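You operate a simulated robot arm through the tools that you are given. There is no shell and no other tool.

You are at the controls of a simulated robot arm. One attempt, no reset.

JOB
Pull the blind all the way down and draw both curtains.
Fine: fold the holdbacks down to free them.
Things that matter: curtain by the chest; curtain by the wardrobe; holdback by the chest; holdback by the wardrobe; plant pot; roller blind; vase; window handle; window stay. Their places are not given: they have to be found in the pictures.

It is judged by the outcome, as a careful person would: the job done as asked, and still so three seconds after it is handed in. It fails if anything else is knocked over, pushed out of place, dropped, spilled or broken. Flat cloth is picked up by pressing the open fingertips on it (5 to 10 N) and closing them slowly along it; thin cloth reads only 2 to 8 mm in the jaws.

ROBOT AND FRAMES
A 7-joint arm with a fingered hand, fixed in place. Base frame: the origin is at the foot of the arm, x ahead of it, y to its left, z up. Readings come in m, rad, newtons and seconds.
Its first joint turns from -2.897 to 2.897 rad. Payload 4.7 kg.
The TCP is the grasp point between the finger pads, 0.036 m short of the fingertips. In the tool frame z runs along the fingers and y along their closing line. Largest opening 0.12 m; the body of the gripper starts 0.042 m behind the TCP. The gripper is a hand of 5 fingers: y runs from the thumb to the fingers, the wrist lies at [-0.018, -0.122, -0.21] in the tool frame, and closing takes about 1.5 s.
Orientation is that of the tool frame in the base frame, as a unit quaternion [w, x, y, z]. With the fingers straight down and the wrist toward the robot, the tool's x, y and z point along [0, 1, 0], [1, 0, 0] and [0, 0, -1] of the base frame.

CONTROLS
- The arm moves only by the tool move_arm. Its argument "moves" is a list of rows, each a list of 6 numbers: the shift along the tool's x, y, z in m, then the turn, a rotation vector about the tool's x, y, z in degrees. In form: [[dx, dy, dz, ax, ay, az], ...]. A call has 1 to 20 rows; each row shifts and turns the commanded pose from where the row before left it, along the tool's axes as they then stand. "hand" is the closure, from 0 (fully open) to 1 (shut), set as the call begins (left out, the last holds). Each row takes 0.2 s and may step no farther than 0.05 m and 0.15 rad from the row before; otherwise, or with a gripper value out of range, the whole call is refused. Where a pose cannot be reached the arm comes as near as it can. A force on the tool above 70 N (or 10 N above the force at the start of the call, whichever is more), or a blocked arm, ends the call early, and 0.2 s more pass. The fingers move at their own pace (about 0.045 m/s each) and stop on an object; they squeeze with about 25 N. The grip force told is the motor's: it shows also when the fingers shut on nothing. Time passes only in rows, and 0.2 s behind the last, so rows that do not move let the fingers close. It gives the time, the measured TCP pose, the force on the tool (base axes), the opening and the grip force at its end, in the units of the frame above (readings bear some noise), with the torque about the TCP (base axes, N m) and any sound that the robot's microphone picked up.
- Cameras (640 x 400 px; columns grow to the right, rows downward): "scene" is fixed at [0.402, -0.6503, 1.531]; the picture's right is [0.96, -0.27, 0.00], its down [-0.09, -0.34, -0.94] and it looks along [0.25, 0.90, -0.35] (base axes); focal length 313 px, centre (320, 200). "wrist" rides on the gripper at [0.073, -0.091, -0.143] in the tool frame; the picture's right is [-0.80, 0.28, -0.53], its down [-0.53, -0.73, 0.42] and it looks along [-0.27, 0.62, 0.74] (tool axes); focal length 234 px, centre (320, 200).
- grab_frame(camera): a new picture of that camera. The clock stands still meanwhile.
- set_fingers(index, middle, ring, little, thumb_bend, thumb_turn): sets how far each is bent, from 0 (flat) to 1 (curled in); at 0.3 the hand is open as for a grip, at 0.7 the pads meet at the TCP. One left out holds its place. A second passes; each finger stops where it meets its share of the squeeze, and holds until it gets a number again. A gripper value or a shape takes the hand back. It gives what a move gives, with no picture; readings hold the bend of each and the force on index, middle, ring, little, thumb and palm. thumb_turn goes from beside the hand (0) to across from the fingers (1), as for a grip.
- set_grasp(shape): the hand has 5 fingers and takes this shape, open, in about a second: jaw (thumb against the fingers, like two jaws); tri (thumb and two fingers); tip (a fingertip pinch); poke (one finger out to press); point (the index stretched); flat (the hand flat); cup (the hand cupped); fist (a fist). The gripper value then closes the fingers along that shape, each until it touches; the sizes above hold for jaw. It gives what a move gives, with no picture.
- pixel_to_xyz(camera, pixels): for up to 12 pixels [column, row] of the newest picture of that camera ("zoom" is the newest enlarged one), the place [x, y, z] in the base frame of the surface seen there, good to about 0.002 m. The clock stands still meanwhile.
- zoom(camera, box): a new picture of the part [left, top, right, bottom] of that camera's present view, enlarged. The clock stands still meanwhile.
- job_done(): hands the job in; it is judged then, once.

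Unless the task says otherwise, let go and move clear before handing in.

The tools are called after "Emit:" as name(argument=value, ...) on one line, values as JSON. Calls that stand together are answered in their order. move_arm: Moves the arm, as the interface text tells. Its arguments: {"type":"object","properties":{"moves":{"type":"array","items":{"type":"array","items":{"type":"number"}}},"hand":{"type":"number"}},"required":["moves"]} The other tools are called the same way: set_grasp (shape) gives the hand a shape; set_fingers (index, middle, ring, little, thumb_bend, thumb_turn) moves the fingers one by one; grab_frame (camera) takes a picture; pixel_to_xyz (camera, pixels) gives the place of the surface under pixels of a picture; zoom (camera, box) takes an enlarged picture of a part of a camera's view; job_done () hands the job in.

At the start:

```text
time: 0.0
eef_pos: [0.4617, 0.3927, 1.4295]
tool_rot: [-0.001, 0.708, 0.707, 0.0]
contact_force: [-0.4, 0.4, -0.5]
ft_torque: [-0.01, -0.02, -0.02]
opening: 0.1196
grip_force: 0.1
shape: jaw
bend: [0.3, 0.3, 0.3, 0.3, 0.3, 0.98]
finger forces: [0.1, 0.0, 0.0, 0.0, 0.1, 0.0]
```

scene: 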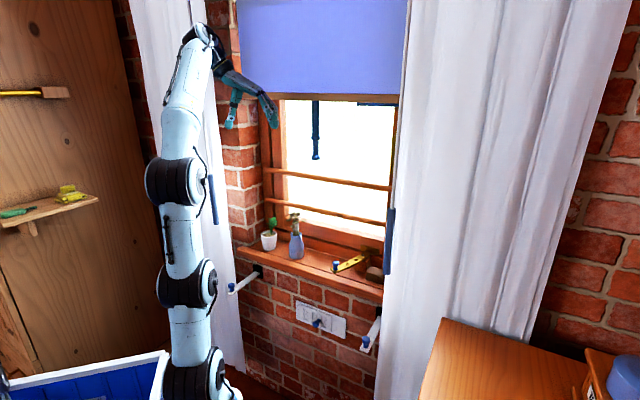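
wrist: 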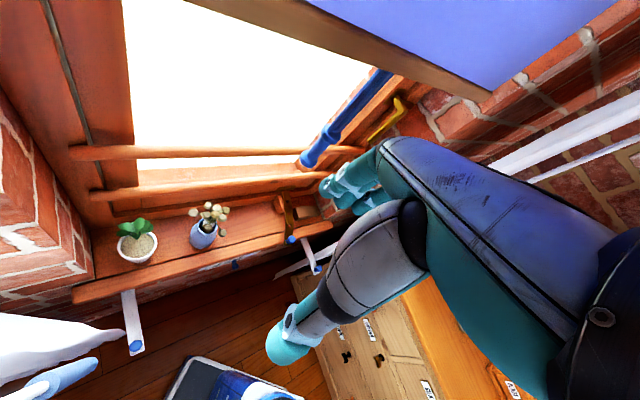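

The scene shows the window with the blind half down (hem about row 98), a curtain on each side with blue grips near (214,200) and (390,240), and holdback pegs near (245,280) and (370,335). I will zoom in on these before moving anything.

Emit:
zoom(camera="scene", box=[200, 80, 420, 220])

Emit:
zoom(camera="scene", box=[200, 220, 420, 360])

Emit:
zoom(camera="scene", box=[110, 0, 420, 200])

```text
2.86 times, centred on (310, 150) of scene
```

zoom: 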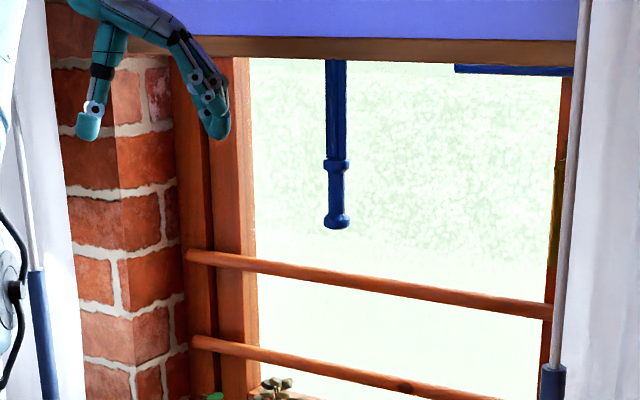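

```text
2.86 times, centred on (310, 290) of scene
```

zoom: 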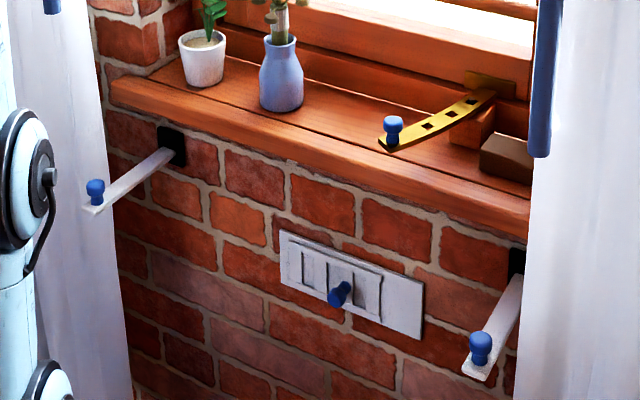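

```text
2.00 times, centred on (265, 100) of scene
```

zoom: 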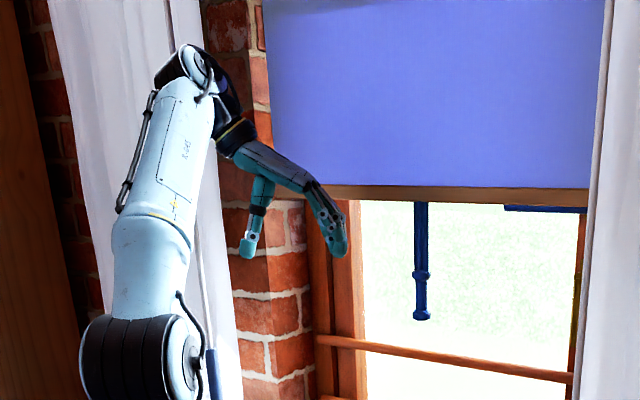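

The zoom shows wand grips on each curtain, two swing-out holdbacks with blue knobs, a blue rod hanging under the blind, and a yellow stay on the sill. Next I will get coordinates for these.

Emit:
pixel_to_xyz(camera="scene", pixels=[[316, 110], [316, 130], [316, 157], [370, 104], [280, 97], [340, 99], [395, 103], [213, 180], [214, 218], [390, 215], [387, 270], [330, 80]])

Emit:
pixel_to_xyz(camera="scene", pixels=[[232, 286], [235, 290], [255, 275], [365, 340], [366, 345], [378, 312], [317, 322], [335, 264], [360, 254], [373, 271], [269, 240], [297, 248]])

Emit:
pixel_to_xyz(camera="scene", pixels=[[280, 171], [390, 187], [385, 215], [300, 200], [282, 120], [265, 200], [250, 260], [380, 295], [392, 130], [320, 220], [145, 5], [235, 330]])

Emit:
pixel_to_xyz(camera="scene", pixels=[[150, 10], [195, 5], [220, 250], [240, 350], [405, 20], [420, 150], [400, 300], [390, 380], [500, 100], [600, 50], [540, 250], [480, 340]])

```text
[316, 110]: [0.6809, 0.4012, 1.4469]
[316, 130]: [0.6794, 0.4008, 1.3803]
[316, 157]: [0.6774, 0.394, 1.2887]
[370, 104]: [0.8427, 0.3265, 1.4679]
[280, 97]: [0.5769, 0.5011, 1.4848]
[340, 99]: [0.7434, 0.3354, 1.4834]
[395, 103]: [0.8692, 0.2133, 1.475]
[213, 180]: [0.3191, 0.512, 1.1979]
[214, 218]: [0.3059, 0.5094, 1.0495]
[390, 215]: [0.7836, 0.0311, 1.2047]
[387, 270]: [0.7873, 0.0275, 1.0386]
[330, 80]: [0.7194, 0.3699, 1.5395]
```

```text
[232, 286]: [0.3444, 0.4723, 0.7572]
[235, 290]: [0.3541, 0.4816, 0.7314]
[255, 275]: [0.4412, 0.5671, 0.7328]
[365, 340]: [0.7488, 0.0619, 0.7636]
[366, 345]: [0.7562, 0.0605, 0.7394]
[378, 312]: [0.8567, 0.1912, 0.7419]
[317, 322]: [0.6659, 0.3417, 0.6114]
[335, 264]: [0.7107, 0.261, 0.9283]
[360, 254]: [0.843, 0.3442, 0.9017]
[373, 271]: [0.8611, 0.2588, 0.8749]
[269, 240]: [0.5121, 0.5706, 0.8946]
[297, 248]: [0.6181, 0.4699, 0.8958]
```

```text
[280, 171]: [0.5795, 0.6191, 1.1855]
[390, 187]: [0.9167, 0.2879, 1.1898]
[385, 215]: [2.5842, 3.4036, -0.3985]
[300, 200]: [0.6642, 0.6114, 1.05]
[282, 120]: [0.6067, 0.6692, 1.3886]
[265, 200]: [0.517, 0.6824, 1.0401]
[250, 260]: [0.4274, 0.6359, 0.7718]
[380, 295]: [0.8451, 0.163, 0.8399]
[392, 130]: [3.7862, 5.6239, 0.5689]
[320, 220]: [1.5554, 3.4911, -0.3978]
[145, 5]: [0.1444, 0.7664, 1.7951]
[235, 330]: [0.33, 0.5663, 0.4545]
```

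```text
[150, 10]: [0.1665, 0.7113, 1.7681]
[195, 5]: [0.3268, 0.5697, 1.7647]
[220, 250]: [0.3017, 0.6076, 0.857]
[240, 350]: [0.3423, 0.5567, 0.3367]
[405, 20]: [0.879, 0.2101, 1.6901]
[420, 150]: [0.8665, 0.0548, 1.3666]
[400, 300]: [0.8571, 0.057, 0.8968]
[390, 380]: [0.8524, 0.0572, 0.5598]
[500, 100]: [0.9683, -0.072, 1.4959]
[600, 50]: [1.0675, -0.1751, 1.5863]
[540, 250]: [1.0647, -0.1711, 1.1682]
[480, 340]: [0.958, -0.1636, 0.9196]
```

Everything falls on a wall at 45°. The blind plane lies at (x+y)/√2≈0.762, and the blue pull rod hangs from the hem at (0.68,0.40) with its grip at z≈1.28–1.36. The holdback knobs are at (0.344,0.472,0.757) and (0.749,0.062,0.764). I will first turn the hand so the fingers point horizontally at the window.

Emit:
move_arm(moves=[[0, 0, 0, 0, 0, 7.5], [0, 0, 0, 0, 0, 7.5], [0, 0, 0, 0, 0, 7.5], [0, 0, 0, 0, 0, 7.5], [0, 0, 0, 0, 0, 7.5], [0, 0, 0, 0, 0, 7.5], [0, 0, 0, 0, 7.5, 0], [0, 0, 0, 0, 7.5, 0], [0, 0, 0, 0, 7.5, 0], [0, 0, 0, 0, 7.5, 0], [0, 0, 0, 0, 7.5, 0], [0, 0, 0, 0, 7.5, 0], [0, 0, 0, 0, 7.5, 0], [0, 0, 0, 0, 7.5, 0], [0, 0, 0, 0, 7.5, 0], [0, 0, 0, 0, 7.5, 0], [0, 0, 0, 0, 7.5, 0], [0, 0, 0, 0, 7.5, 0]])

Emit:
grab_frame(camera="scene")

Emit:
grab_frame(camera="wrist")

```text
time: 3.8
eef_pos: [0.4582, 0.3764, 1.3213]
tool_rot: [-0.364, 0.615, 0.383, 0.585]
contact_force: [0.2, 0.6, 0.0]
ft_torque: [-0.02, -0.02, -0.04]
opening: 0.1199
grip_force: 0.0
shape: jaw
bend: [0.3, 0.3, 0.3, 0.3, 0.3, 0.98]
finger forces: [0.0, 0.0, 0.0, 0.0, 0.0, 0.1]
out of reach, approached as far as the arm can: row 1, 2, 3, 4, 5, 6, 18
```

```text
taken
```

scene: 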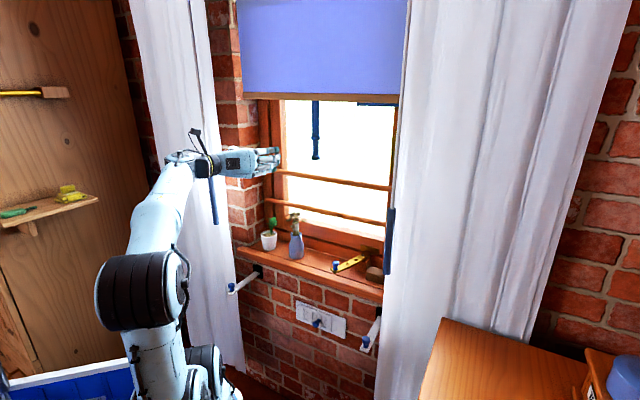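

```text
taken
```

wrist: 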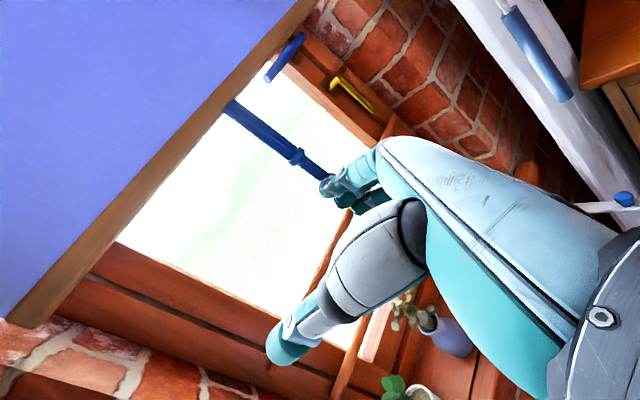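

The wrist turned, but the first rows were out of reach. The tool now reads about 18° of yaw too far left and lower than commanded. One null row will show whether the pose settles there.

Emit:
move_arm(moves=[[0, 0, 0, 0, 0, 0], [0, 0, 0, 0, 0, 0]])

```text
time: 4.4
eef_pos: [0.4606, 0.3757, 1.3202]
tool_rot: [-0.364, 0.616, 0.383, 0.584]
contact_force: [0.9, 0.5, 0.0]
ft_torque: [-0.04, -0.02, 0.02]
opening: 0.1197
grip_force: 0.0
shape: jaw
bend: [0.3, 0.3, 0.3, 0.3, 0.3, 0.98]
finger forces: [0.0, 0.0, 0.0, 0.0, 0.0, 0.0]
```

The commanded pose settled at the clipped one. I will correct the yaw by about -18° and slide sideways to line up with the pull rod, still in front of it.

Emit:
move_arm(moves=[[0, 0, 0, -6.1, 1, 0], [0, 0, 0, -6.1, 1, 0], [0, 0, 0, -6.1, 1, 0], [0, 0.035, 0, 0, 0, 0], [0, 0.035, 0, 0, 0, 0], [0, 0.035, 0.01, 0, 0, 0], [0, 0.033, 0.01, 0, 0, 0], [0, 0, 0, 0, 0, 0]])

Emit:
grab_frame(camera="scene")

Emit:
grab_frame(camera="wrist")

```text
time: 6.2
eef_pos: [0.5724, 0.2926, 1.3202]
tool_rot: [-0.272, 0.65, 0.277, 0.654]
contact_force: [-0.1, -0.2, 0.8]
ft_torque: [0.01, 0.02, -0.01]
opening: 0.12
grip_force: 0.0
shape: jaw
bend: [0.3, 0.3, 0.3, 0.3, 0.3, 0.98]
finger forces: [0.0, 0.0, 0.1, 0.0, 0.0, 0.0]
```

```text
taken
```

scene: 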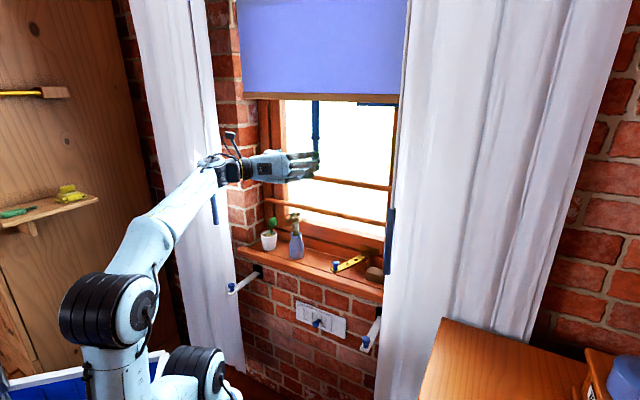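

```text
taken
```

wrist: 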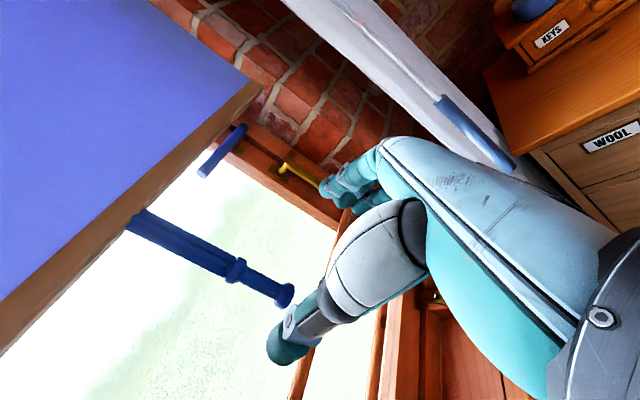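

The rod is now visible in the wrist view, from the hem at (140,222) to its tip at (287,293). I will measure it.

Emit:
pixel_to_xyz(camera="wrist", pixels=[[288, 294], [280, 288], [262, 281], [237, 268], [200, 252], [160, 232], [337, 190], [275, 340], [222, 150], [300, 172]])

```text
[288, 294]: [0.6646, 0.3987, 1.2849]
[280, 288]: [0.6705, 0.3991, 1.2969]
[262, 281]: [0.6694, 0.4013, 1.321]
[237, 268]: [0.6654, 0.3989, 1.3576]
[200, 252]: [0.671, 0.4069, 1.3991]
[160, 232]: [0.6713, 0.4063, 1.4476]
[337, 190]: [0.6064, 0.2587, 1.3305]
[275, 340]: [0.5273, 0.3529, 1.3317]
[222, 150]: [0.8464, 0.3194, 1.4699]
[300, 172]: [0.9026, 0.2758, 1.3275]
```

The hand is centred on the rod laterally: rod s≈0.19, TCP s≈0.198. I will advance 0.15 m so the rod comes between the pads, then close.

Emit:
move_arm(moves=[[0, -0.002, 0.03, 0, 0, 0], [0, -0.002, 0.03, 0, 0, 0], [0, 0, 0.03, 0, 0, 0], [0, 0, 0.03, 0, 0, 0], [0, 0, 0.03, 0, 0, 0], [0, 0, 0, 0, 0, 0]])

Emit:
grab_frame(camera="wrist")

Emit:
zoom(camera="scene", box=[200, 80, 420, 220])

```text
time: 7.6
eef_pos: [0.6745, 0.4035, 1.3212]
tool_rot: [-0.271, 0.65, 0.276, 0.654]
contact_force: [0.5, -0.7, -0.1]
ft_torque: [0.0, 0.01, 0.01]
opening: 0.12
grip_force: 0.0
shape: jaw
bend: [0.3, 0.3, 0.3, 0.3, 0.3, 0.98]
finger forces: [0.0, 0.0, 0.1, 0.1, 0.0, 0.0]
```

```text
taken
```

wrist: 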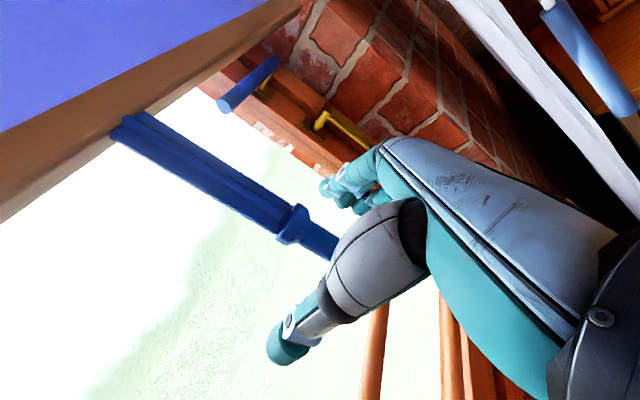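

```text
2.86 times, centred on (310, 150) of scene
```

zoom: 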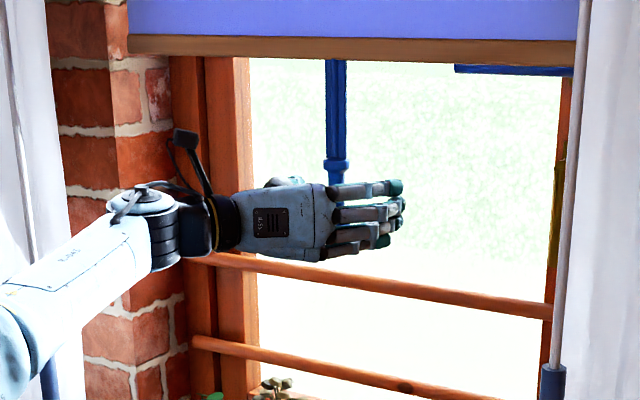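

The rod passes between the thumb and fingers, so I will close on it.

Emit:
move_arm(moves=[[0, 0, 0, 0, 0, 0], [0, 0, 0, 0, 0, 0], [0, 0, 0, 0, 0, 0], [0, 0, 0, 0, 0, 0], [0, 0, 0, 0, 0, 0], [0, 0, 0, 0, 0, 0], [0, 0, 0, 0, 0, 0], [0, 0, 0, 0, 0, 0]], hand=1)

Emit:
grab_frame(camera="wrist")

```text
time: 9.4
eef_pos: [0.6741, 0.4051, 1.3219]
tool_rot: [-0.271, 0.651, 0.277, 0.653]
contact_force: [6.4, 7.7, 1.6]
ft_torque: [-0.03, -0.1, -0.1]
opening: 0.0025
grip_force: 25.4
shape: jaw
bend: [0.71, 0.7, 0.67, 0.61, 0.74, 1.0]
finger forces: [8.8, 2.8, 2.3, 1.2, 22.3, 0.0]
```

```text
taken
```

wrist: 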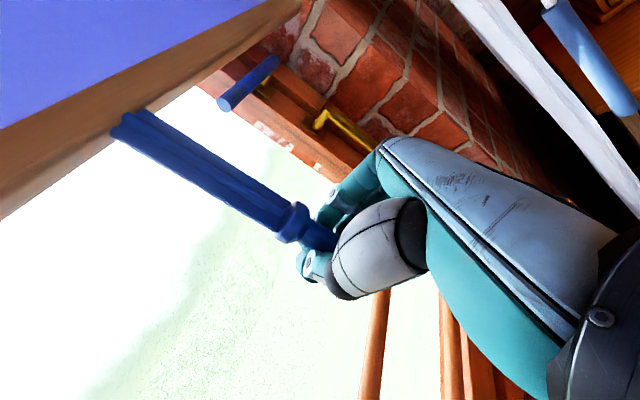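

The fingers have closed around the rod, with a contact force of about 10 N along the approach line. I will pull down gently.

Emit:
move_arm(moves=[[-0.015, 0, 0, 0, 0, 0], [-0.015, 0, 0, 0, 0, 0], [-0.015, 0, 0, 0, 0, 0], [-0.015, 0, 0, 0, 0, 0], [0, 0, 0, 0, 0, 0]])

Emit:
grab_frame(camera="scene")

Emit:
grab_frame(camera="wrist")

```text
time: 10.6
eef_pos: [0.6746, 0.4054, 1.2622]
tool_rot: [-0.271, 0.651, 0.277, 0.653]
contact_force: [0.6, 12.5, -1.5]
ft_torque: [-0.01, -0.05, -0.03]
opening: 0.0039
grip_force: 25.6
shape: jaw
bend: [0.71, 0.7, 0.67, 0.63, 0.74, 1.0]
finger forces: [5.9, 0.0, 2.5, 1.5, 25.1, 0.0]
```

```text
taken
```

scene: 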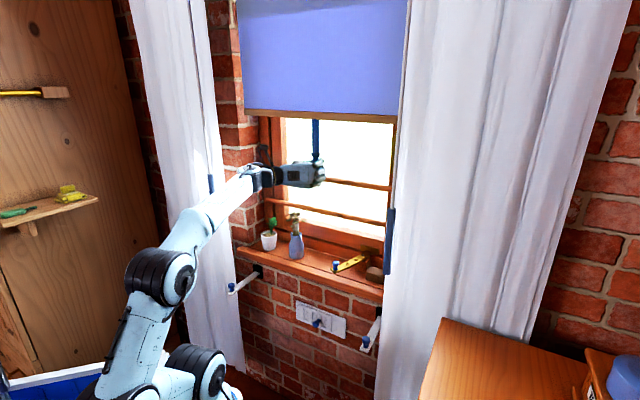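

```text
taken
```

wrist: 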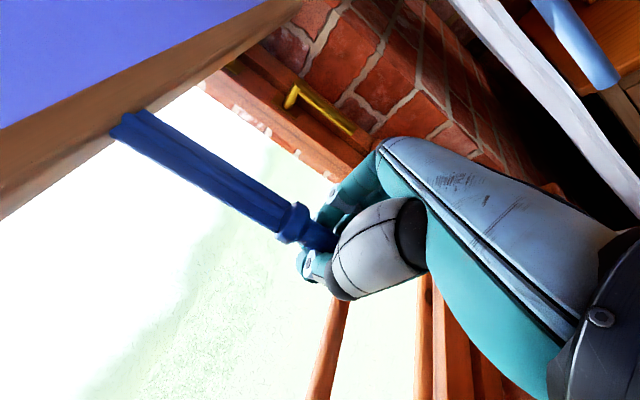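

The blind follows the hand; its hem moved from row 98 to row 112 with little force. Before going lower I will measure the vase, pot and stay for clearance.

Emit:
zoom(camera="scene", box=[240, 150, 400, 290])

Emit:
pixel_to_xyz(camera="scene", pixels=[[290, 240], [303, 240], [297, 256], [297, 215], [290, 220], [300, 222], [273, 222], [273, 230], [262, 238], [277, 240], [336, 266], [350, 262]])

Emit:
pixel_to_xyz(camera="scene", pixels=[[320, 258], [340, 275], [310, 262], [280, 113], [350, 117], [390, 122], [305, 185], [278, 205], [330, 215], [387, 225], [320, 270], [300, 262]])

```text
2.86 times, centred on (320, 220) of scene
```

zoom: 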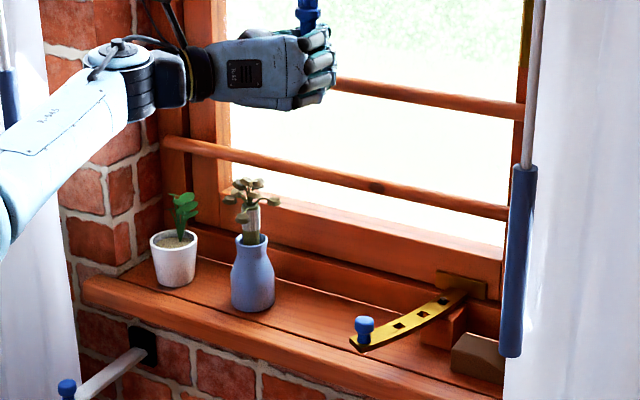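

```text
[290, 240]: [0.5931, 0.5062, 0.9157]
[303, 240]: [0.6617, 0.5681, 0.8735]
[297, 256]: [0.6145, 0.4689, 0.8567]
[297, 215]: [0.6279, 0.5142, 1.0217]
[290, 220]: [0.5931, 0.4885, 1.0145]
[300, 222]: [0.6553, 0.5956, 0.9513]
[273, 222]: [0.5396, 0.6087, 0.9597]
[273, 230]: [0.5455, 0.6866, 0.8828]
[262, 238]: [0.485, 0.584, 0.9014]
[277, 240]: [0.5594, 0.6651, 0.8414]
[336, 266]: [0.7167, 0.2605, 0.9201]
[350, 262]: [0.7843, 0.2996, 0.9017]
```

```text
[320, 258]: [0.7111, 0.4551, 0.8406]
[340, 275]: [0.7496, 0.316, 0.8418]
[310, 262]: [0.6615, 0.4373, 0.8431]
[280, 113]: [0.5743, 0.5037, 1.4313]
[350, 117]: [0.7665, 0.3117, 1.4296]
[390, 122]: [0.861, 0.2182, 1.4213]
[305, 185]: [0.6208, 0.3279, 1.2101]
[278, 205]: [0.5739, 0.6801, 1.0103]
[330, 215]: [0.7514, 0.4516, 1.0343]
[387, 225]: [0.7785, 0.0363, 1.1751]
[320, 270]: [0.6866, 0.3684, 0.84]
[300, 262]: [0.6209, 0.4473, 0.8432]
```

The sill top is at z=0.842, and the flowers reach z≈1.03 at s≈0.06–0.13, left of the rod at s≈0.19. There is room, so I will keep pulling down in small steps while watching the force.

Emit:
move_arm(moves=[[-0.018, 0, 0, 0, 0, 0], [-0.018, 0, 0, 0, 0, 0], [-0.018, 0, 0, 0, 0, 0], [-0.018, 0, 0, 0, 0, 0], [-0.018, 0, 0, 0, 0, 0], [-0.018, 0, 0, 0, 0, 0], [0, 0, 0, 0, 0, 0]])

Emit:
zoom(camera="scene", box=[200, 80, 420, 300])

Emit:
grab_frame(camera="wrist")

```text
time: 12.2
eef_pos: [0.6777, 0.3958, 1.227]
tool_rot: [-0.269, 0.657, 0.281, 0.646]
contact_force: [26.3, 58.3, -1.9]
ft_torque: [0.01, -0.24, -0.58]
opening: 0.0023
grip_force: 25.3
shape: jaw
bend: [0.71, 0.7, 0.7, 0.7, 0.68, 1.0]
finger forces: [6.4, 5.0, 6.6, 0.7, 40.9, 0.1]
out of reach, approached as far as the arm can: row 2, 3, 4, 5, 6
```

```text
1.82 times, centred on (310, 190) of scene
```

zoom: 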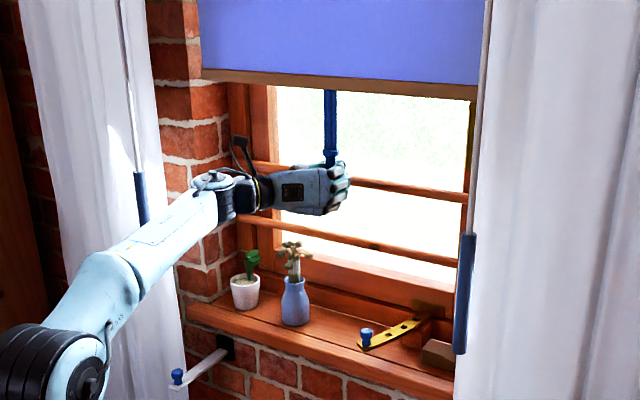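

```text
taken
```

wrist: 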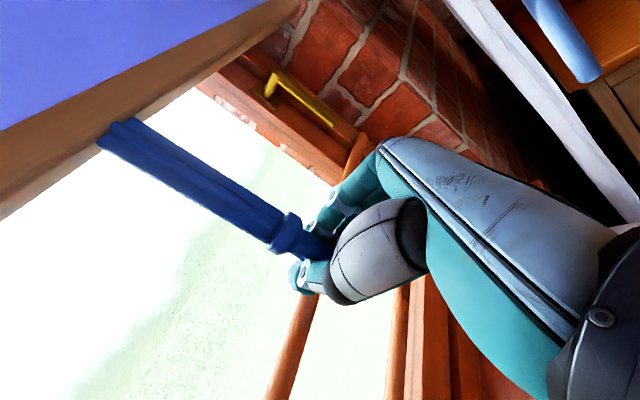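

The arm reached a limit at z≈1.227 (rows 2–6 out of reach) and is now pulling back on the rod with about 64 N. I will ease that force forward and look at the arm's posture.

Emit:
move_arm(moves=[[0.004, 0, 0.004, 0, 0, 0], [0, 0, 0.002, 0, 0, 0], [0, 0, 0, 0, 0, 0]])

Emit:
grab_frame(camera="scene")

Emit:
pixel_to_xyz(camera="scene", pixels=[[198, 370], [180, 350], [140, 270], [165, 260], [200, 225], [240, 190], [255, 182], [245, 160], [110, 350], [150, 380]])

```text
time: 13.0
eef_pos: [0.68, 0.3955, 1.2372]
tool_rot: [-0.27, 0.652, 0.278, 0.651]
contact_force: [-1.3, 36.2, 2.0]
ft_torque: [-0.05, -0.14, -0.12]
opening: 0.0039
grip_force: 25.3
shape: jaw
bend: [0.71, 0.7, 0.7, 0.7, 0.68, 1.0]
finger forces: [4.1, 1.5, 4.4, 0.5, 38.1, 0.1]
```

```text
taken
```

scene: 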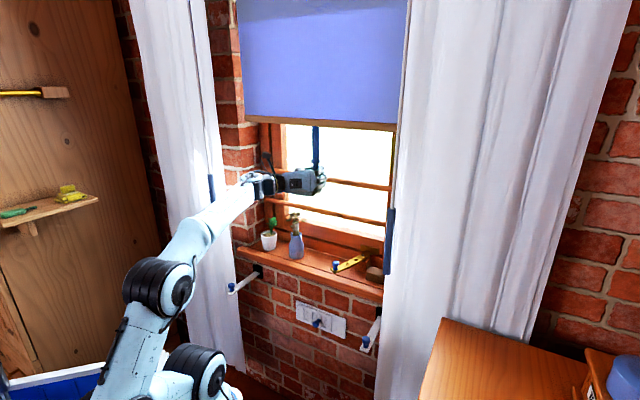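

```text
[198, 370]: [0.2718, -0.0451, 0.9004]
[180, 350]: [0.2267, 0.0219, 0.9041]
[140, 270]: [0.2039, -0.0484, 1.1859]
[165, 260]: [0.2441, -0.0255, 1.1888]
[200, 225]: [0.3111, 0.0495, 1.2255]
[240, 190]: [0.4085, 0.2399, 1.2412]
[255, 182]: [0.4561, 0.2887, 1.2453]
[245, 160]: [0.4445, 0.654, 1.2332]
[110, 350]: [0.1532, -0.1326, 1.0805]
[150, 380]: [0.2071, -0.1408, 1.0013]
```

The arm is near a joint limit, so the hand drifted 1 cm to the right and loads the rod by 36 N. I will shift back left, then try pitching the fingers slightly down while lowering.

Emit:
move_arm(moves=[[0, -0.008, 0.002, 0, 0, 0], [0, 0, 0, 0, 0, 0], [0, 0, 0, 0, -4, 0], [0, 0, 0, 0, -4, 0], [-0.01, 0, 0, 0, -4, 0], [-0.01, 0, 0, 0, 0, 0], [0, 0, 0, 0, 0, 0]])

```text
time: 14.6
eef_pos: [0.6746, 0.4018, 1.2115]
tool_rot: [-0.24, 0.716, 0.304, 0.58]
contact_force: [31.8, 42.0, -0.9]
ft_torque: [0.5, -0.99, -0.03]
opening: 0.004
grip_force: 24.8
shape: jaw
bend: [0.71, 0.7, 0.7, 0.7, 0.73, 1.0]
finger forces: [9.1, 8.4, 15.8, 2.1, 29.5, 0.0]
```

With 12° of pitch, z=1.21 was reachable, though the tilted grip jams on the rod (53 N). I will let go here, back off, and pitch the hand further down for a cleaner regrasp.

Emit:
move_arm(moves=[[0.001, 0, 0.005, 0, 0, 0], [0, 0, 0, 0, 0, 0], [0, 0, 0, 0, 0, 0], [0, 0, 0, 0, 0, 0], [0, 0, 0, 0, 0, 0], [0, 0, 0, 0, 0, 0], [0, 0, 0, 0, 0, 0], [0, 0, 0, 0, 0, 0], [0, 0, 0, 0, 0, 0]], hand=0)

Emit:
grab_frame(camera="scene")

Emit:
grab_frame(camera="wrist")

```text
time: 16.6
eef_pos: [0.6759, 0.4013, 1.2149]
tool_rot: [-0.24, 0.715, 0.302, 0.582]
contact_force: [0.1, -0.9, 0.0]
ft_torque: [0.0, -0.01, 0.0]
opening: 0.1194
grip_force: 0.0
shape: jaw
bend: [0.3, 0.3, 0.3, 0.3, 0.3, 0.98]
finger forces: [0.1, 0.1, 0.0, 0.0, 0.0, 0.1]
```

```text
taken
```

scene: 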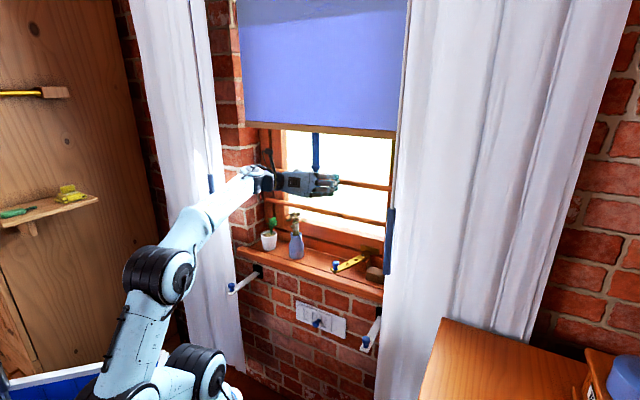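

```text
taken
```

wrist: 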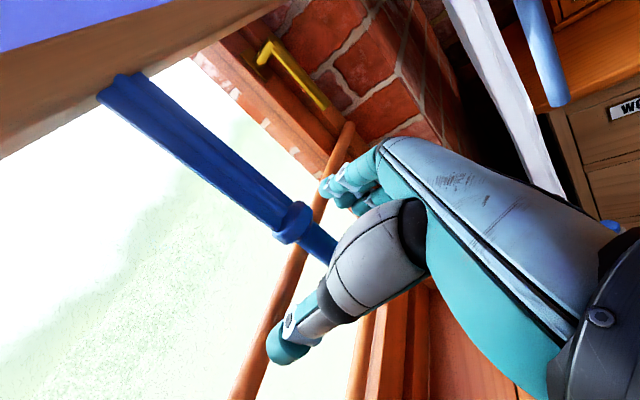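

The blind stays where I left it (hem at row 130). I will back off and pitch down to about 40°.

Emit:
move_arm(moves=[[0, 0, -0.03, 0, 0, 0], [0, 0, -0.03, 0, 0, 0], [0, 0, -0.03, 0, 0, 0], [0, 0, -0.03, 0, 0, 0], [0, 0, 0, 0, -7, 0], [0, 0, 0, 0, -7, 0], [0, 0, 0, 0, -7, 0], [0, 0, 0, 0, -7, 0], [-0.023, 0, 0.0193, 0, 0, 0], [-0.023, 0, 0.0193, 0, 0, 0], [-0.023, 0, 0.0193, 0, 0, 0], [-0.023, 0, 0.0193, 0, 0, 0]])

Emit:
grab_frame(camera="scene")

Emit:
grab_frame(camera="wrist")

```text
time: 19.2
eef_pos: [0.5961, 0.3175, 1.1195]
tool_rot: [-0.16, 0.835, 0.352, 0.392]
contact_force: [-0.8, -0.4, 1.1]
ft_torque: [0.0, -0.01, 0.0]
opening: 0.1199
grip_force: 0.0
shape: jaw
bend: [0.3, 0.3, 0.3, 0.3, 0.3, 0.98]
finger forces: [0.0, 0.1, 0.0, 0.0, 0.0, 0.0]
```

```text
taken
```

scene: 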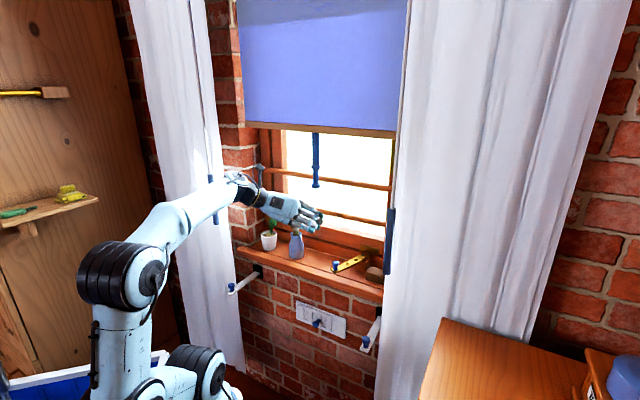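

```text
taken
```

wrist: 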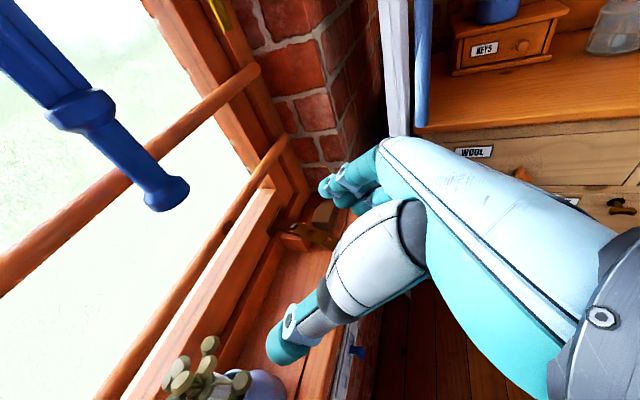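

The 40° pitch works at z=1.12. I will test that I can reach lower in free air in front of the sill.

Emit:
move_arm(moves=[[-0.023, 0, 0.0193, 0, 0, 0], [-0.023, 0, 0.0193, 0, 0, 0], [-0.023, 0, 0.0193, 0, 0, 0], [-0.023, 0, 0.0193, 0, 0, 0], [-0.023, 0, 0.0193, 0, 0, 0], [0, 0, 0, 0, 0, 0]])

Emit:
grab_frame(camera="scene")

```text
time: 20.6
eef_pos: [0.5958, 0.3172, 0.9687]
tool_rot: [-0.16, 0.835, 0.351, 0.392]
contact_force: [0.4, 0.5, 0.2]
ft_torque: [-0.01, -0.02, 0.0]
opening: 0.1197
grip_force: 0.0
shape: jaw
bend: [0.3, 0.3, 0.3, 0.3, 0.3, 0.98]
finger forces: [0.0, 0.1, 0.0, 0.0, 0.0, 0.0]
```

```text
taken
```

scene: 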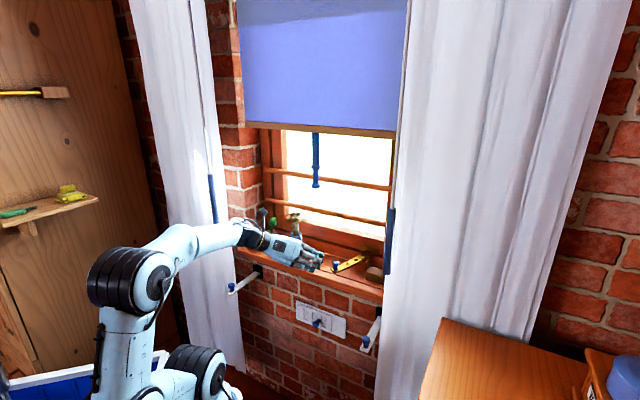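

z≈0.97 is reachable at this pitch. I will go back up to the rod's upper part (TCP z≈1.28), in front of it.

Emit:
move_arm(moves=[[0.0346, 0, -0.0289, 0, 0, 0], [0.0346, 0, -0.0289, 0, 0, 0], [0.0346, 0, -0.0289, 0, 0, 0], [0.0346, 0, -0.0289, 0, 0, 0], [0.0346, 0, -0.0289, 0, 0, 0], [0.0346, -0.002, -0.0289, 0, 0, 0], [0.0346, -0.002, -0.0289, 0, 0, 0], [0, 0, 0, 0, 0, 0]])

Emit:
grab_frame(camera="wrist")

Emit:
zoom(camera="scene", box=[200, 80, 420, 220])

Emit:
pixel_to_xyz(camera="scene", pixels=[[316, 140], [316, 160], [316, 185], [350, 130], [340, 134]])

```text
time: 22.4
eef_pos: [0.5909, 0.3218, 1.2845]
tool_rot: [-0.16, 0.835, 0.352, 0.391]
contact_force: [-0.2, 0.0, -0.5]
ft_torque: [-0.01, 0.0, -0.02]
opening: 0.1196
grip_force: 0.1
shape: jaw
bend: [0.3, 0.3, 0.3, 0.3, 0.3, 0.98]
finger forces: [0.1, 0.0, 0.0, 0.1, 0.0, 0.1]
```

```text
taken
```

wrist: 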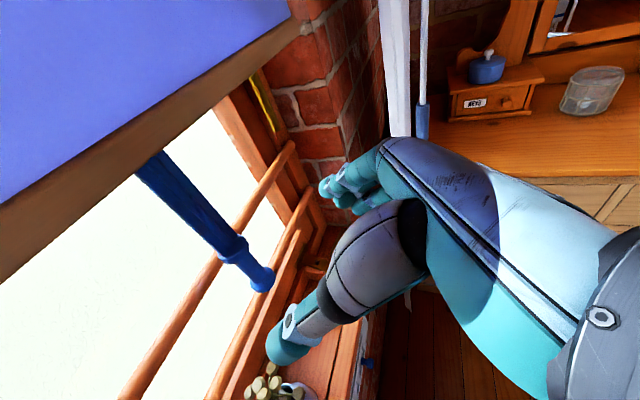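

```text
2.86 times, centred on (310, 150) of scene
```

zoom: 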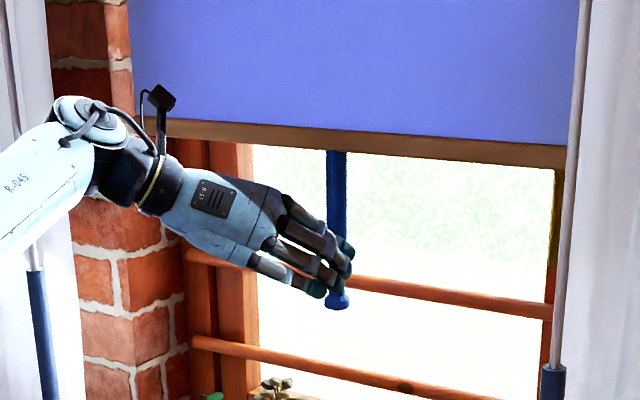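

```text
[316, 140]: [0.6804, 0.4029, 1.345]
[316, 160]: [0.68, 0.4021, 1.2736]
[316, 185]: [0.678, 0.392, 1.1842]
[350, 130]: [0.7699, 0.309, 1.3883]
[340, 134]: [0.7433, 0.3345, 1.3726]
```

The rod runs from z≈1.37 down to 1.18 and the hand is level with its upper part. I will move straight ahead 0.115 m, then close.

Emit:
move_arm(moves=[[0.0193, 0, 0.023, 0, 0, 0], [0.0193, 0, 0.023, 0, 0, 0], [0.0193, 0, 0.023, 0, 0, 0], [0.0167, 0, 0.0199, 0, 0, 0], [0, 0, 0, 0, 0, 0]])

Emit:
grab_frame(camera="wrist")

Emit:
zoom(camera="scene", box=[200, 80, 420, 220])

```text
time: 23.6
eef_pos: [0.6731, 0.4058, 1.285]
tool_rot: [-0.161, 0.835, 0.352, 0.392]
contact_force: [-0.1, 0.7, -0.4]
ft_torque: [0.0, -0.03, -0.01]
opening: 0.1194
grip_force: 0.0
shape: jaw
bend: [0.3, 0.3, 0.3, 0.3, 0.3, 0.98]
finger forces: [0.1, 0.1, 0.0, 0.0, 0.1, 0.0]
```

```text
taken
```

wrist: 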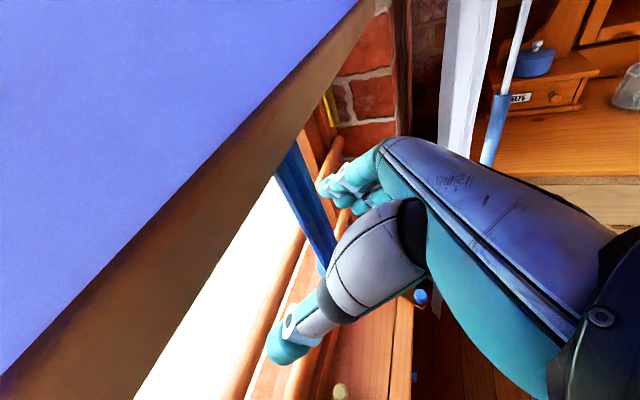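

```text
2.86 times, centred on (310, 150) of scene
```

zoom: 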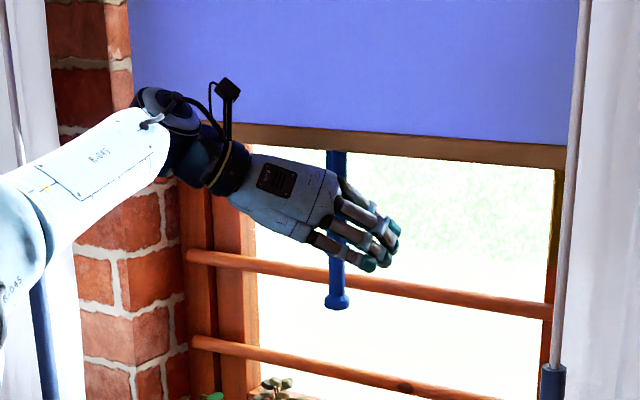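

The rod is between the thumb and fingers, with no contact on the hem. I will close now.

Emit:
move_arm(moves=[[0, 0, 0, 0, 0, 0], [0, 0, 0, 0, 0, 0], [0, 0, 0, 0, 0, 0], [0, 0, 0, 0, 0, 0], [0, 0, 0, 0, 0, 0], [0, 0, 0, 0, 0, 0], [0, 0, 0, 0, 0, 0], [0, 0, 0, 0, 0, 0]], hand=1)

Emit:
zoom(camera="wrist", box=[220, 120, 440, 360])

```text
time: 25.4
eef_pos: [0.6742, 0.4051, 1.283]
tool_rot: [-0.16, 0.834, 0.354, 0.391]
contact_force: [3.4, 2.4, 0.7]
ft_torque: [-0.11, -0.09, -0.02]
opening: 0.0034
grip_force: 25.0
shape: jaw
bend: [0.7, 0.58, 0.58, 0.7, 0.69, 1.0]
finger forces: [1.9, 5.6, 3.5, 0.1, 23.2, 0.1]
```

```text
1.67 times, centred on (330, 240) of wrist
```

zoom: 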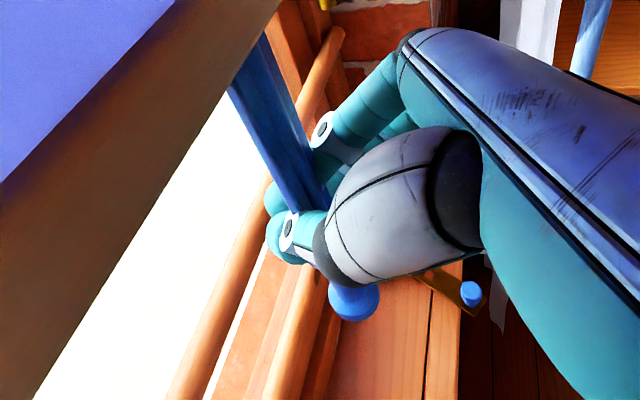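

The hand has a firm grip on the rod. I will pull straight down in small steps.

Emit:
move_arm(moves=[[-0.0138, 0, 0.0115, 0, 0, 0], [-0.0138, 0, 0.0115, 0, 0, 0], [-0.0138, 0, 0.0115, 0, 0, 0], [-0.0138, 0, 0.0115, 0, 0, 0], [-0.0138, 0, 0.0115, 0, 0, 0], [-0.0138, 0, 0.0115, 0, 0, 0], [0, 0, 0, 0, 0, 0]])

Emit:
zoom(camera="scene", box=[200, 100, 420, 300])

Emit:
grab_frame(camera="wrist")

```text
time: 27.0
eef_pos: [0.6734, 0.4049, 1.1762]
tool_rot: [-0.16, 0.834, 0.352, 0.393]
contact_force: [-4.0, 12.1, -1.4]
ft_torque: [0.01, -0.03, 0.13]
opening: 0.0034
grip_force: 24.9
shape: jaw
bend: [0.7, 0.59, 0.59, 0.7, 0.69, 1.0]
finger forces: [0.4, 4.5, 2.7, 0.1, 29.5, 0.0]
```

```text
2.00 times, centred on (310, 200) of scene
```

zoom: 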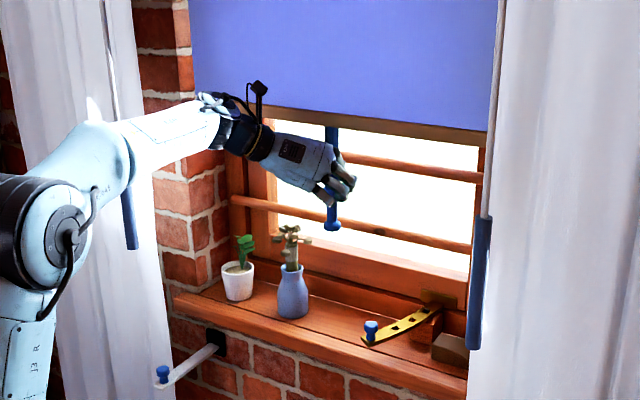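

```text
taken
```

wrist: 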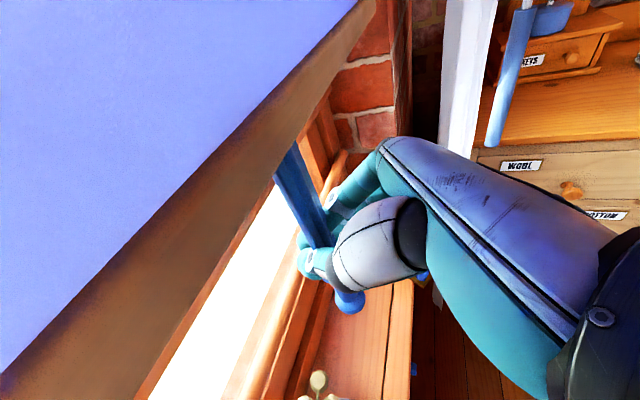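

The blind follows smoothly. I will pull another 0.09 m and keep an eye on the vase.

Emit:
move_arm(moves=[[-0.0115, 0, 0.0096, 0, 0, 0], [-0.0115, 0, 0.0096, 0, 0, 0], [-0.0115, 0, 0.0096, 0, 0, 0], [-0.0115, 0, 0.0096, 0, 0, 0], [-0.0115, 0, 0.0096, 0, 0, 0], [-0.0115, 0, 0.0096, 0, 0, 0], [0, 0, 0, 0, 0, 0]])

Emit:
zoom(camera="scene", box=[200, 130, 420, 300])

Emit:
grab_frame(camera="wrist")

```text
time: 28.6
eef_pos: [0.6758, 0.4031, 1.0865]
tool_rot: [-0.16, 0.835, 0.353, 0.391]
contact_force: [-3.2, 16.3, -0.8]
ft_torque: [0.07, -0.01, 0.12]
opening: 0.0033
grip_force: 25.2
shape: jaw
bend: [0.7, 0.59, 0.6, 0.7, 0.69, 1.0]
finger forces: [0.3, 4.0, 2.4, 0.0, 31.4, 0.0]
```

```text
2.35 times, centred on (310, 215) of scene
```

zoom: 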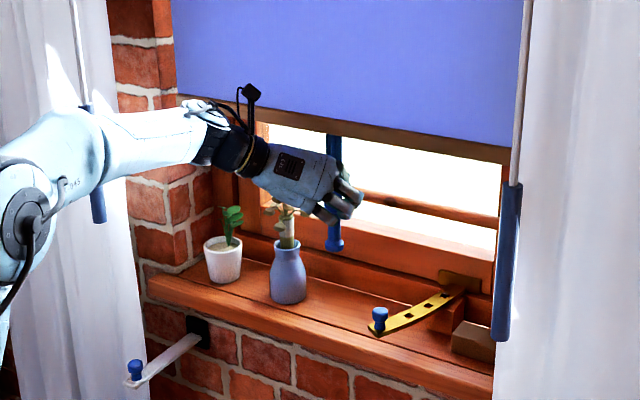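

```text
taken
```

wrist: 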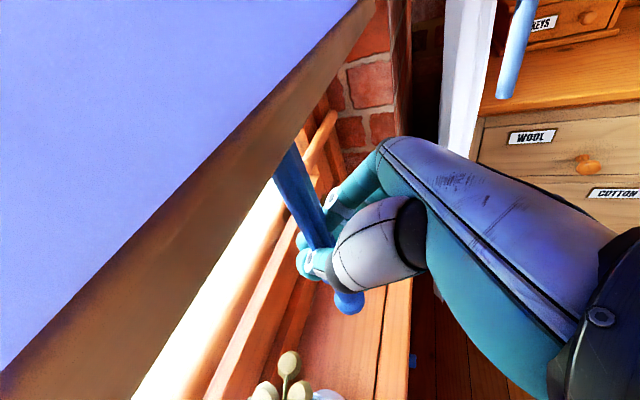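

The hem is now at z≈1.17. Before the last part I will check the flower clearance near (290,365) in the wrist view.

Emit:
pixel_to_xyz(camera="wrist", pixels=[[290, 365], [265, 392], [300, 392], [310, 272], [348, 302], [200, 240], [330, 395], [360, 260]])

Emit:
pixel_to_xyz(camera="scene", pixels=[[350, 184], [290, 168], [300, 205], [311, 205], [315, 202], [297, 215], [292, 203], [314, 231]])

```text
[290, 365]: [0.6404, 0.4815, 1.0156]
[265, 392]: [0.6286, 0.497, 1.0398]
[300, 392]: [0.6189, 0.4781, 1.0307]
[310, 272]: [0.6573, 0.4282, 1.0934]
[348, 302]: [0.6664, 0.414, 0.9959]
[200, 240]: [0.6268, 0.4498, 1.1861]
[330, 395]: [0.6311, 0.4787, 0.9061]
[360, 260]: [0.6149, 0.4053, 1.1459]
```

```text
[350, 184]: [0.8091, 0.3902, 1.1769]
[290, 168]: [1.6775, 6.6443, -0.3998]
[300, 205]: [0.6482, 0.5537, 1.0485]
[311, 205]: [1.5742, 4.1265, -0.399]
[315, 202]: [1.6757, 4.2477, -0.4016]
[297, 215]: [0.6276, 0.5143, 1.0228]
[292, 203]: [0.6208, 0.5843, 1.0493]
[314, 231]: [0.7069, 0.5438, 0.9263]
```

The flowers top out at z≈1.05, behind and left of the hand. I will carry on slowly in 1 cm steps, looking for a rise in vertical force at the end stop.

Emit:
move_arm(moves=[[-0.0077, 0, 0.0064, 0, 0, 0], [-0.0077, 0, 0.0064, 0, 0, 0], [-0.0077, 0, 0.0064, 0, 0, 0], [-0.0077, 0, 0.0064, 0, 0, 0], [0, 0, 0, 0, 0, 0]])

Emit:
zoom(camera="scene", box=[200, 130, 420, 300])

Emit:
grab_frame(camera="wrist")

```text
time: 29.8
eef_pos: [0.6755, 0.4025, 1.0461]
tool_rot: [-0.16, 0.835, 0.352, 0.392]
contact_force: [-4.9, 18.6, -1.4]
ft_torque: [0.09, -0.05, 0.15]
opening: 0.0036
grip_force: 25.6
shape: jaw
bend: [0.7, 0.59, 0.61, 0.7, 0.69, 1.0]
finger forces: [0.2, 3.6, 2.3, 0.1, 32.7, 0.0]
```

```text
2.35 times, centred on (310, 215) of scene
```

zoom: 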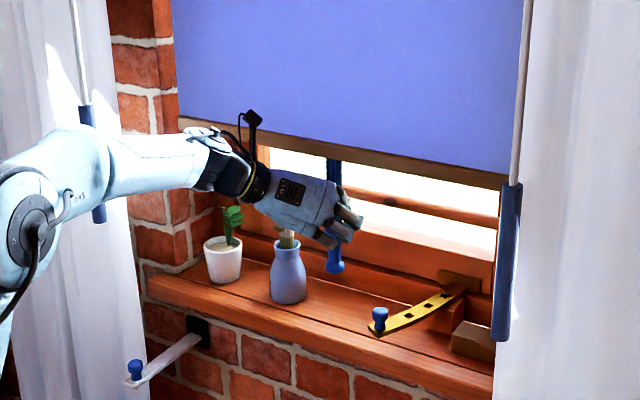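

```text
taken
```

wrist: 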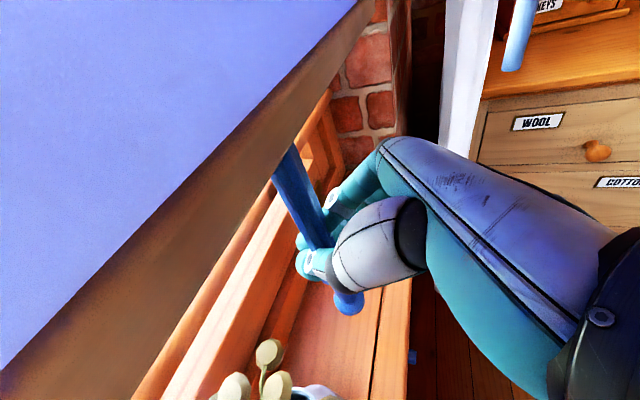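

Still no vertical resistance, and the flowers near (270,355) remain clear of the thumb. I will pull another 3 cm.

Emit:
move_arm(moves=[[-0.0077, 0, 0.0064, 0, 0, 0], [-0.0077, 0, 0.0064, 0, 0, 0], [-0.0077, 0, 0.0064, 0, 0, 0], [0, 0, 0, 0, 0, 0]])

Emit:
zoom(camera="scene", box=[200, 130, 420, 300])

Emit:
grab_frame(camera="wrist")

Emit:
pixel_to_xyz(camera="scene", pixels=[[350, 196], [345, 193], [350, 192], [360, 192], [300, 180], [314, 222], [340, 150], [340, 170]])

```text
time: 30.8
eef_pos: [0.6746, 0.4025, 1.0172]
tool_rot: [-0.159, 0.835, 0.352, 0.392]
contact_force: [-3.7, 18.8, -0.8]
ft_torque: [0.09, -0.08, 0.1]
opening: 0.0035
grip_force: 24.9
shape: jaw
bend: [0.7, 0.59, 0.61, 0.7, 0.69, 1.0]
finger forces: [0.4, 4.0, 2.2, 0.1, 32.6, 0.1]
```

```text
2.35 times, centred on (310, 215) of scene
```

zoom: 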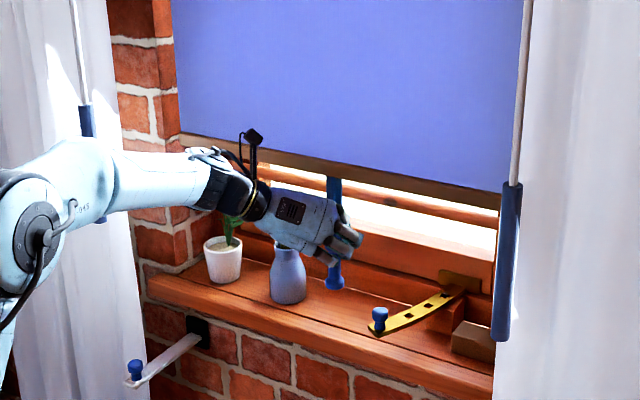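

```text
taken
```

wrist: 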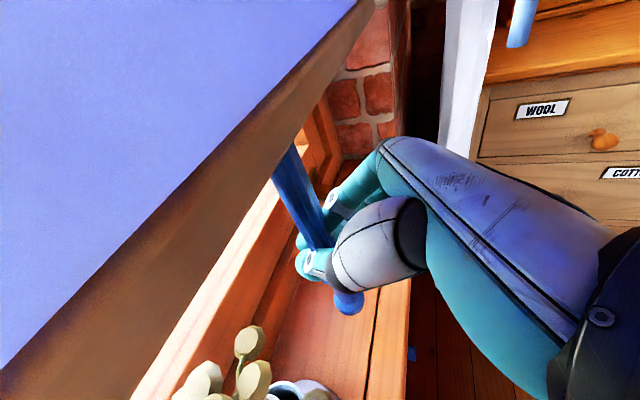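

```text
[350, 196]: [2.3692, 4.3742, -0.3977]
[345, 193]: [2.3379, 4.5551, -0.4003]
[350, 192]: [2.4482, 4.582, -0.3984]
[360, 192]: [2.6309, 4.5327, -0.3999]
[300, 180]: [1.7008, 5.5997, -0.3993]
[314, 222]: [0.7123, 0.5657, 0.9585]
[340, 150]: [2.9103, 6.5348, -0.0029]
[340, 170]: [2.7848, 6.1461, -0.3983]
```

Pixel lookups on "scene" use the last full frame, so I will query the zoom picture instead for the present hem and flower positions.

Emit:
pixel_to_xyz(camera="zoom", pixels=[[420, 184], [420, 190], [495, 200], [190, 137], [335, 285], [330, 262], [287, 215], [320, 240]])

Emit:
pixel_to_xyz(camera="wrist", pixels=[[250, 342], [205, 375], [255, 378], [240, 395], [180, 320], [308, 262]])

```text
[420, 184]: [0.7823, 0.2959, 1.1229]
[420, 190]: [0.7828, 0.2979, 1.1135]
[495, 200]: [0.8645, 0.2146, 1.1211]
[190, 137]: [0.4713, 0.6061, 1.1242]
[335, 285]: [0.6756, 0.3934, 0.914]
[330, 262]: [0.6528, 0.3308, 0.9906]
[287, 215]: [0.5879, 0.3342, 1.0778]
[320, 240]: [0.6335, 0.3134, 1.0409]
```

```text
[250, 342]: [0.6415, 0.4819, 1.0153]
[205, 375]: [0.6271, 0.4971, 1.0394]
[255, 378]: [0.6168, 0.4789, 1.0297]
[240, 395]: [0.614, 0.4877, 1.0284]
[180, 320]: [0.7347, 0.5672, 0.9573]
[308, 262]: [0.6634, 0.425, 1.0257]
```

The hem bottom is at z≈1.11 and still moving freely. I will continue in 1 cm steps.

Emit:
move_arm(moves=[[-0.0077, 0, 0.0064, 0, 0, 0], [-0.0077, 0, 0.0064, 0, 0, 0], [0, 0, 0, 0, 0, 0]])

Emit:
zoom(camera="scene", box=[200, 130, 420, 300])

Emit:
pixel_to_xyz(camera="zoom", pixels=[[420, 192], [420, 197], [495, 206], [190, 144], [335, 290], [400, 200]])

```text
time: 31.6
eef_pos: [0.6726, 0.4033, 1.0027]
tool_rot: [-0.161, 0.833, 0.352, 0.396]
contact_force: [-13.7, 6.2, 42.0]
ft_torque: [0.54, -0.28, 0.27]
opening: 0.005
grip_force: 24.8
shape: jaw
bend: [0.7, 0.59, 0.64, 0.7, 0.71, 1.0]
finger forces: [0.1, 6.0, 1.6, 0.0, 56.0, 0.0]
```

```text
2.35 times, centred on (310, 215) of scene
```

zoom: 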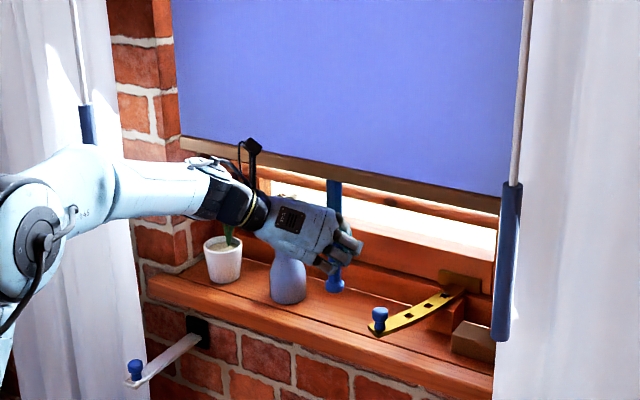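

```text
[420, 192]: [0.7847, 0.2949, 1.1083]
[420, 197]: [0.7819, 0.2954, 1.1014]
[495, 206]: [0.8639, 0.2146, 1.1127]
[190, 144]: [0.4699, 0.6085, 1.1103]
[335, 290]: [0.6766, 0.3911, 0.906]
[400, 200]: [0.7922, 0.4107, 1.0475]
```

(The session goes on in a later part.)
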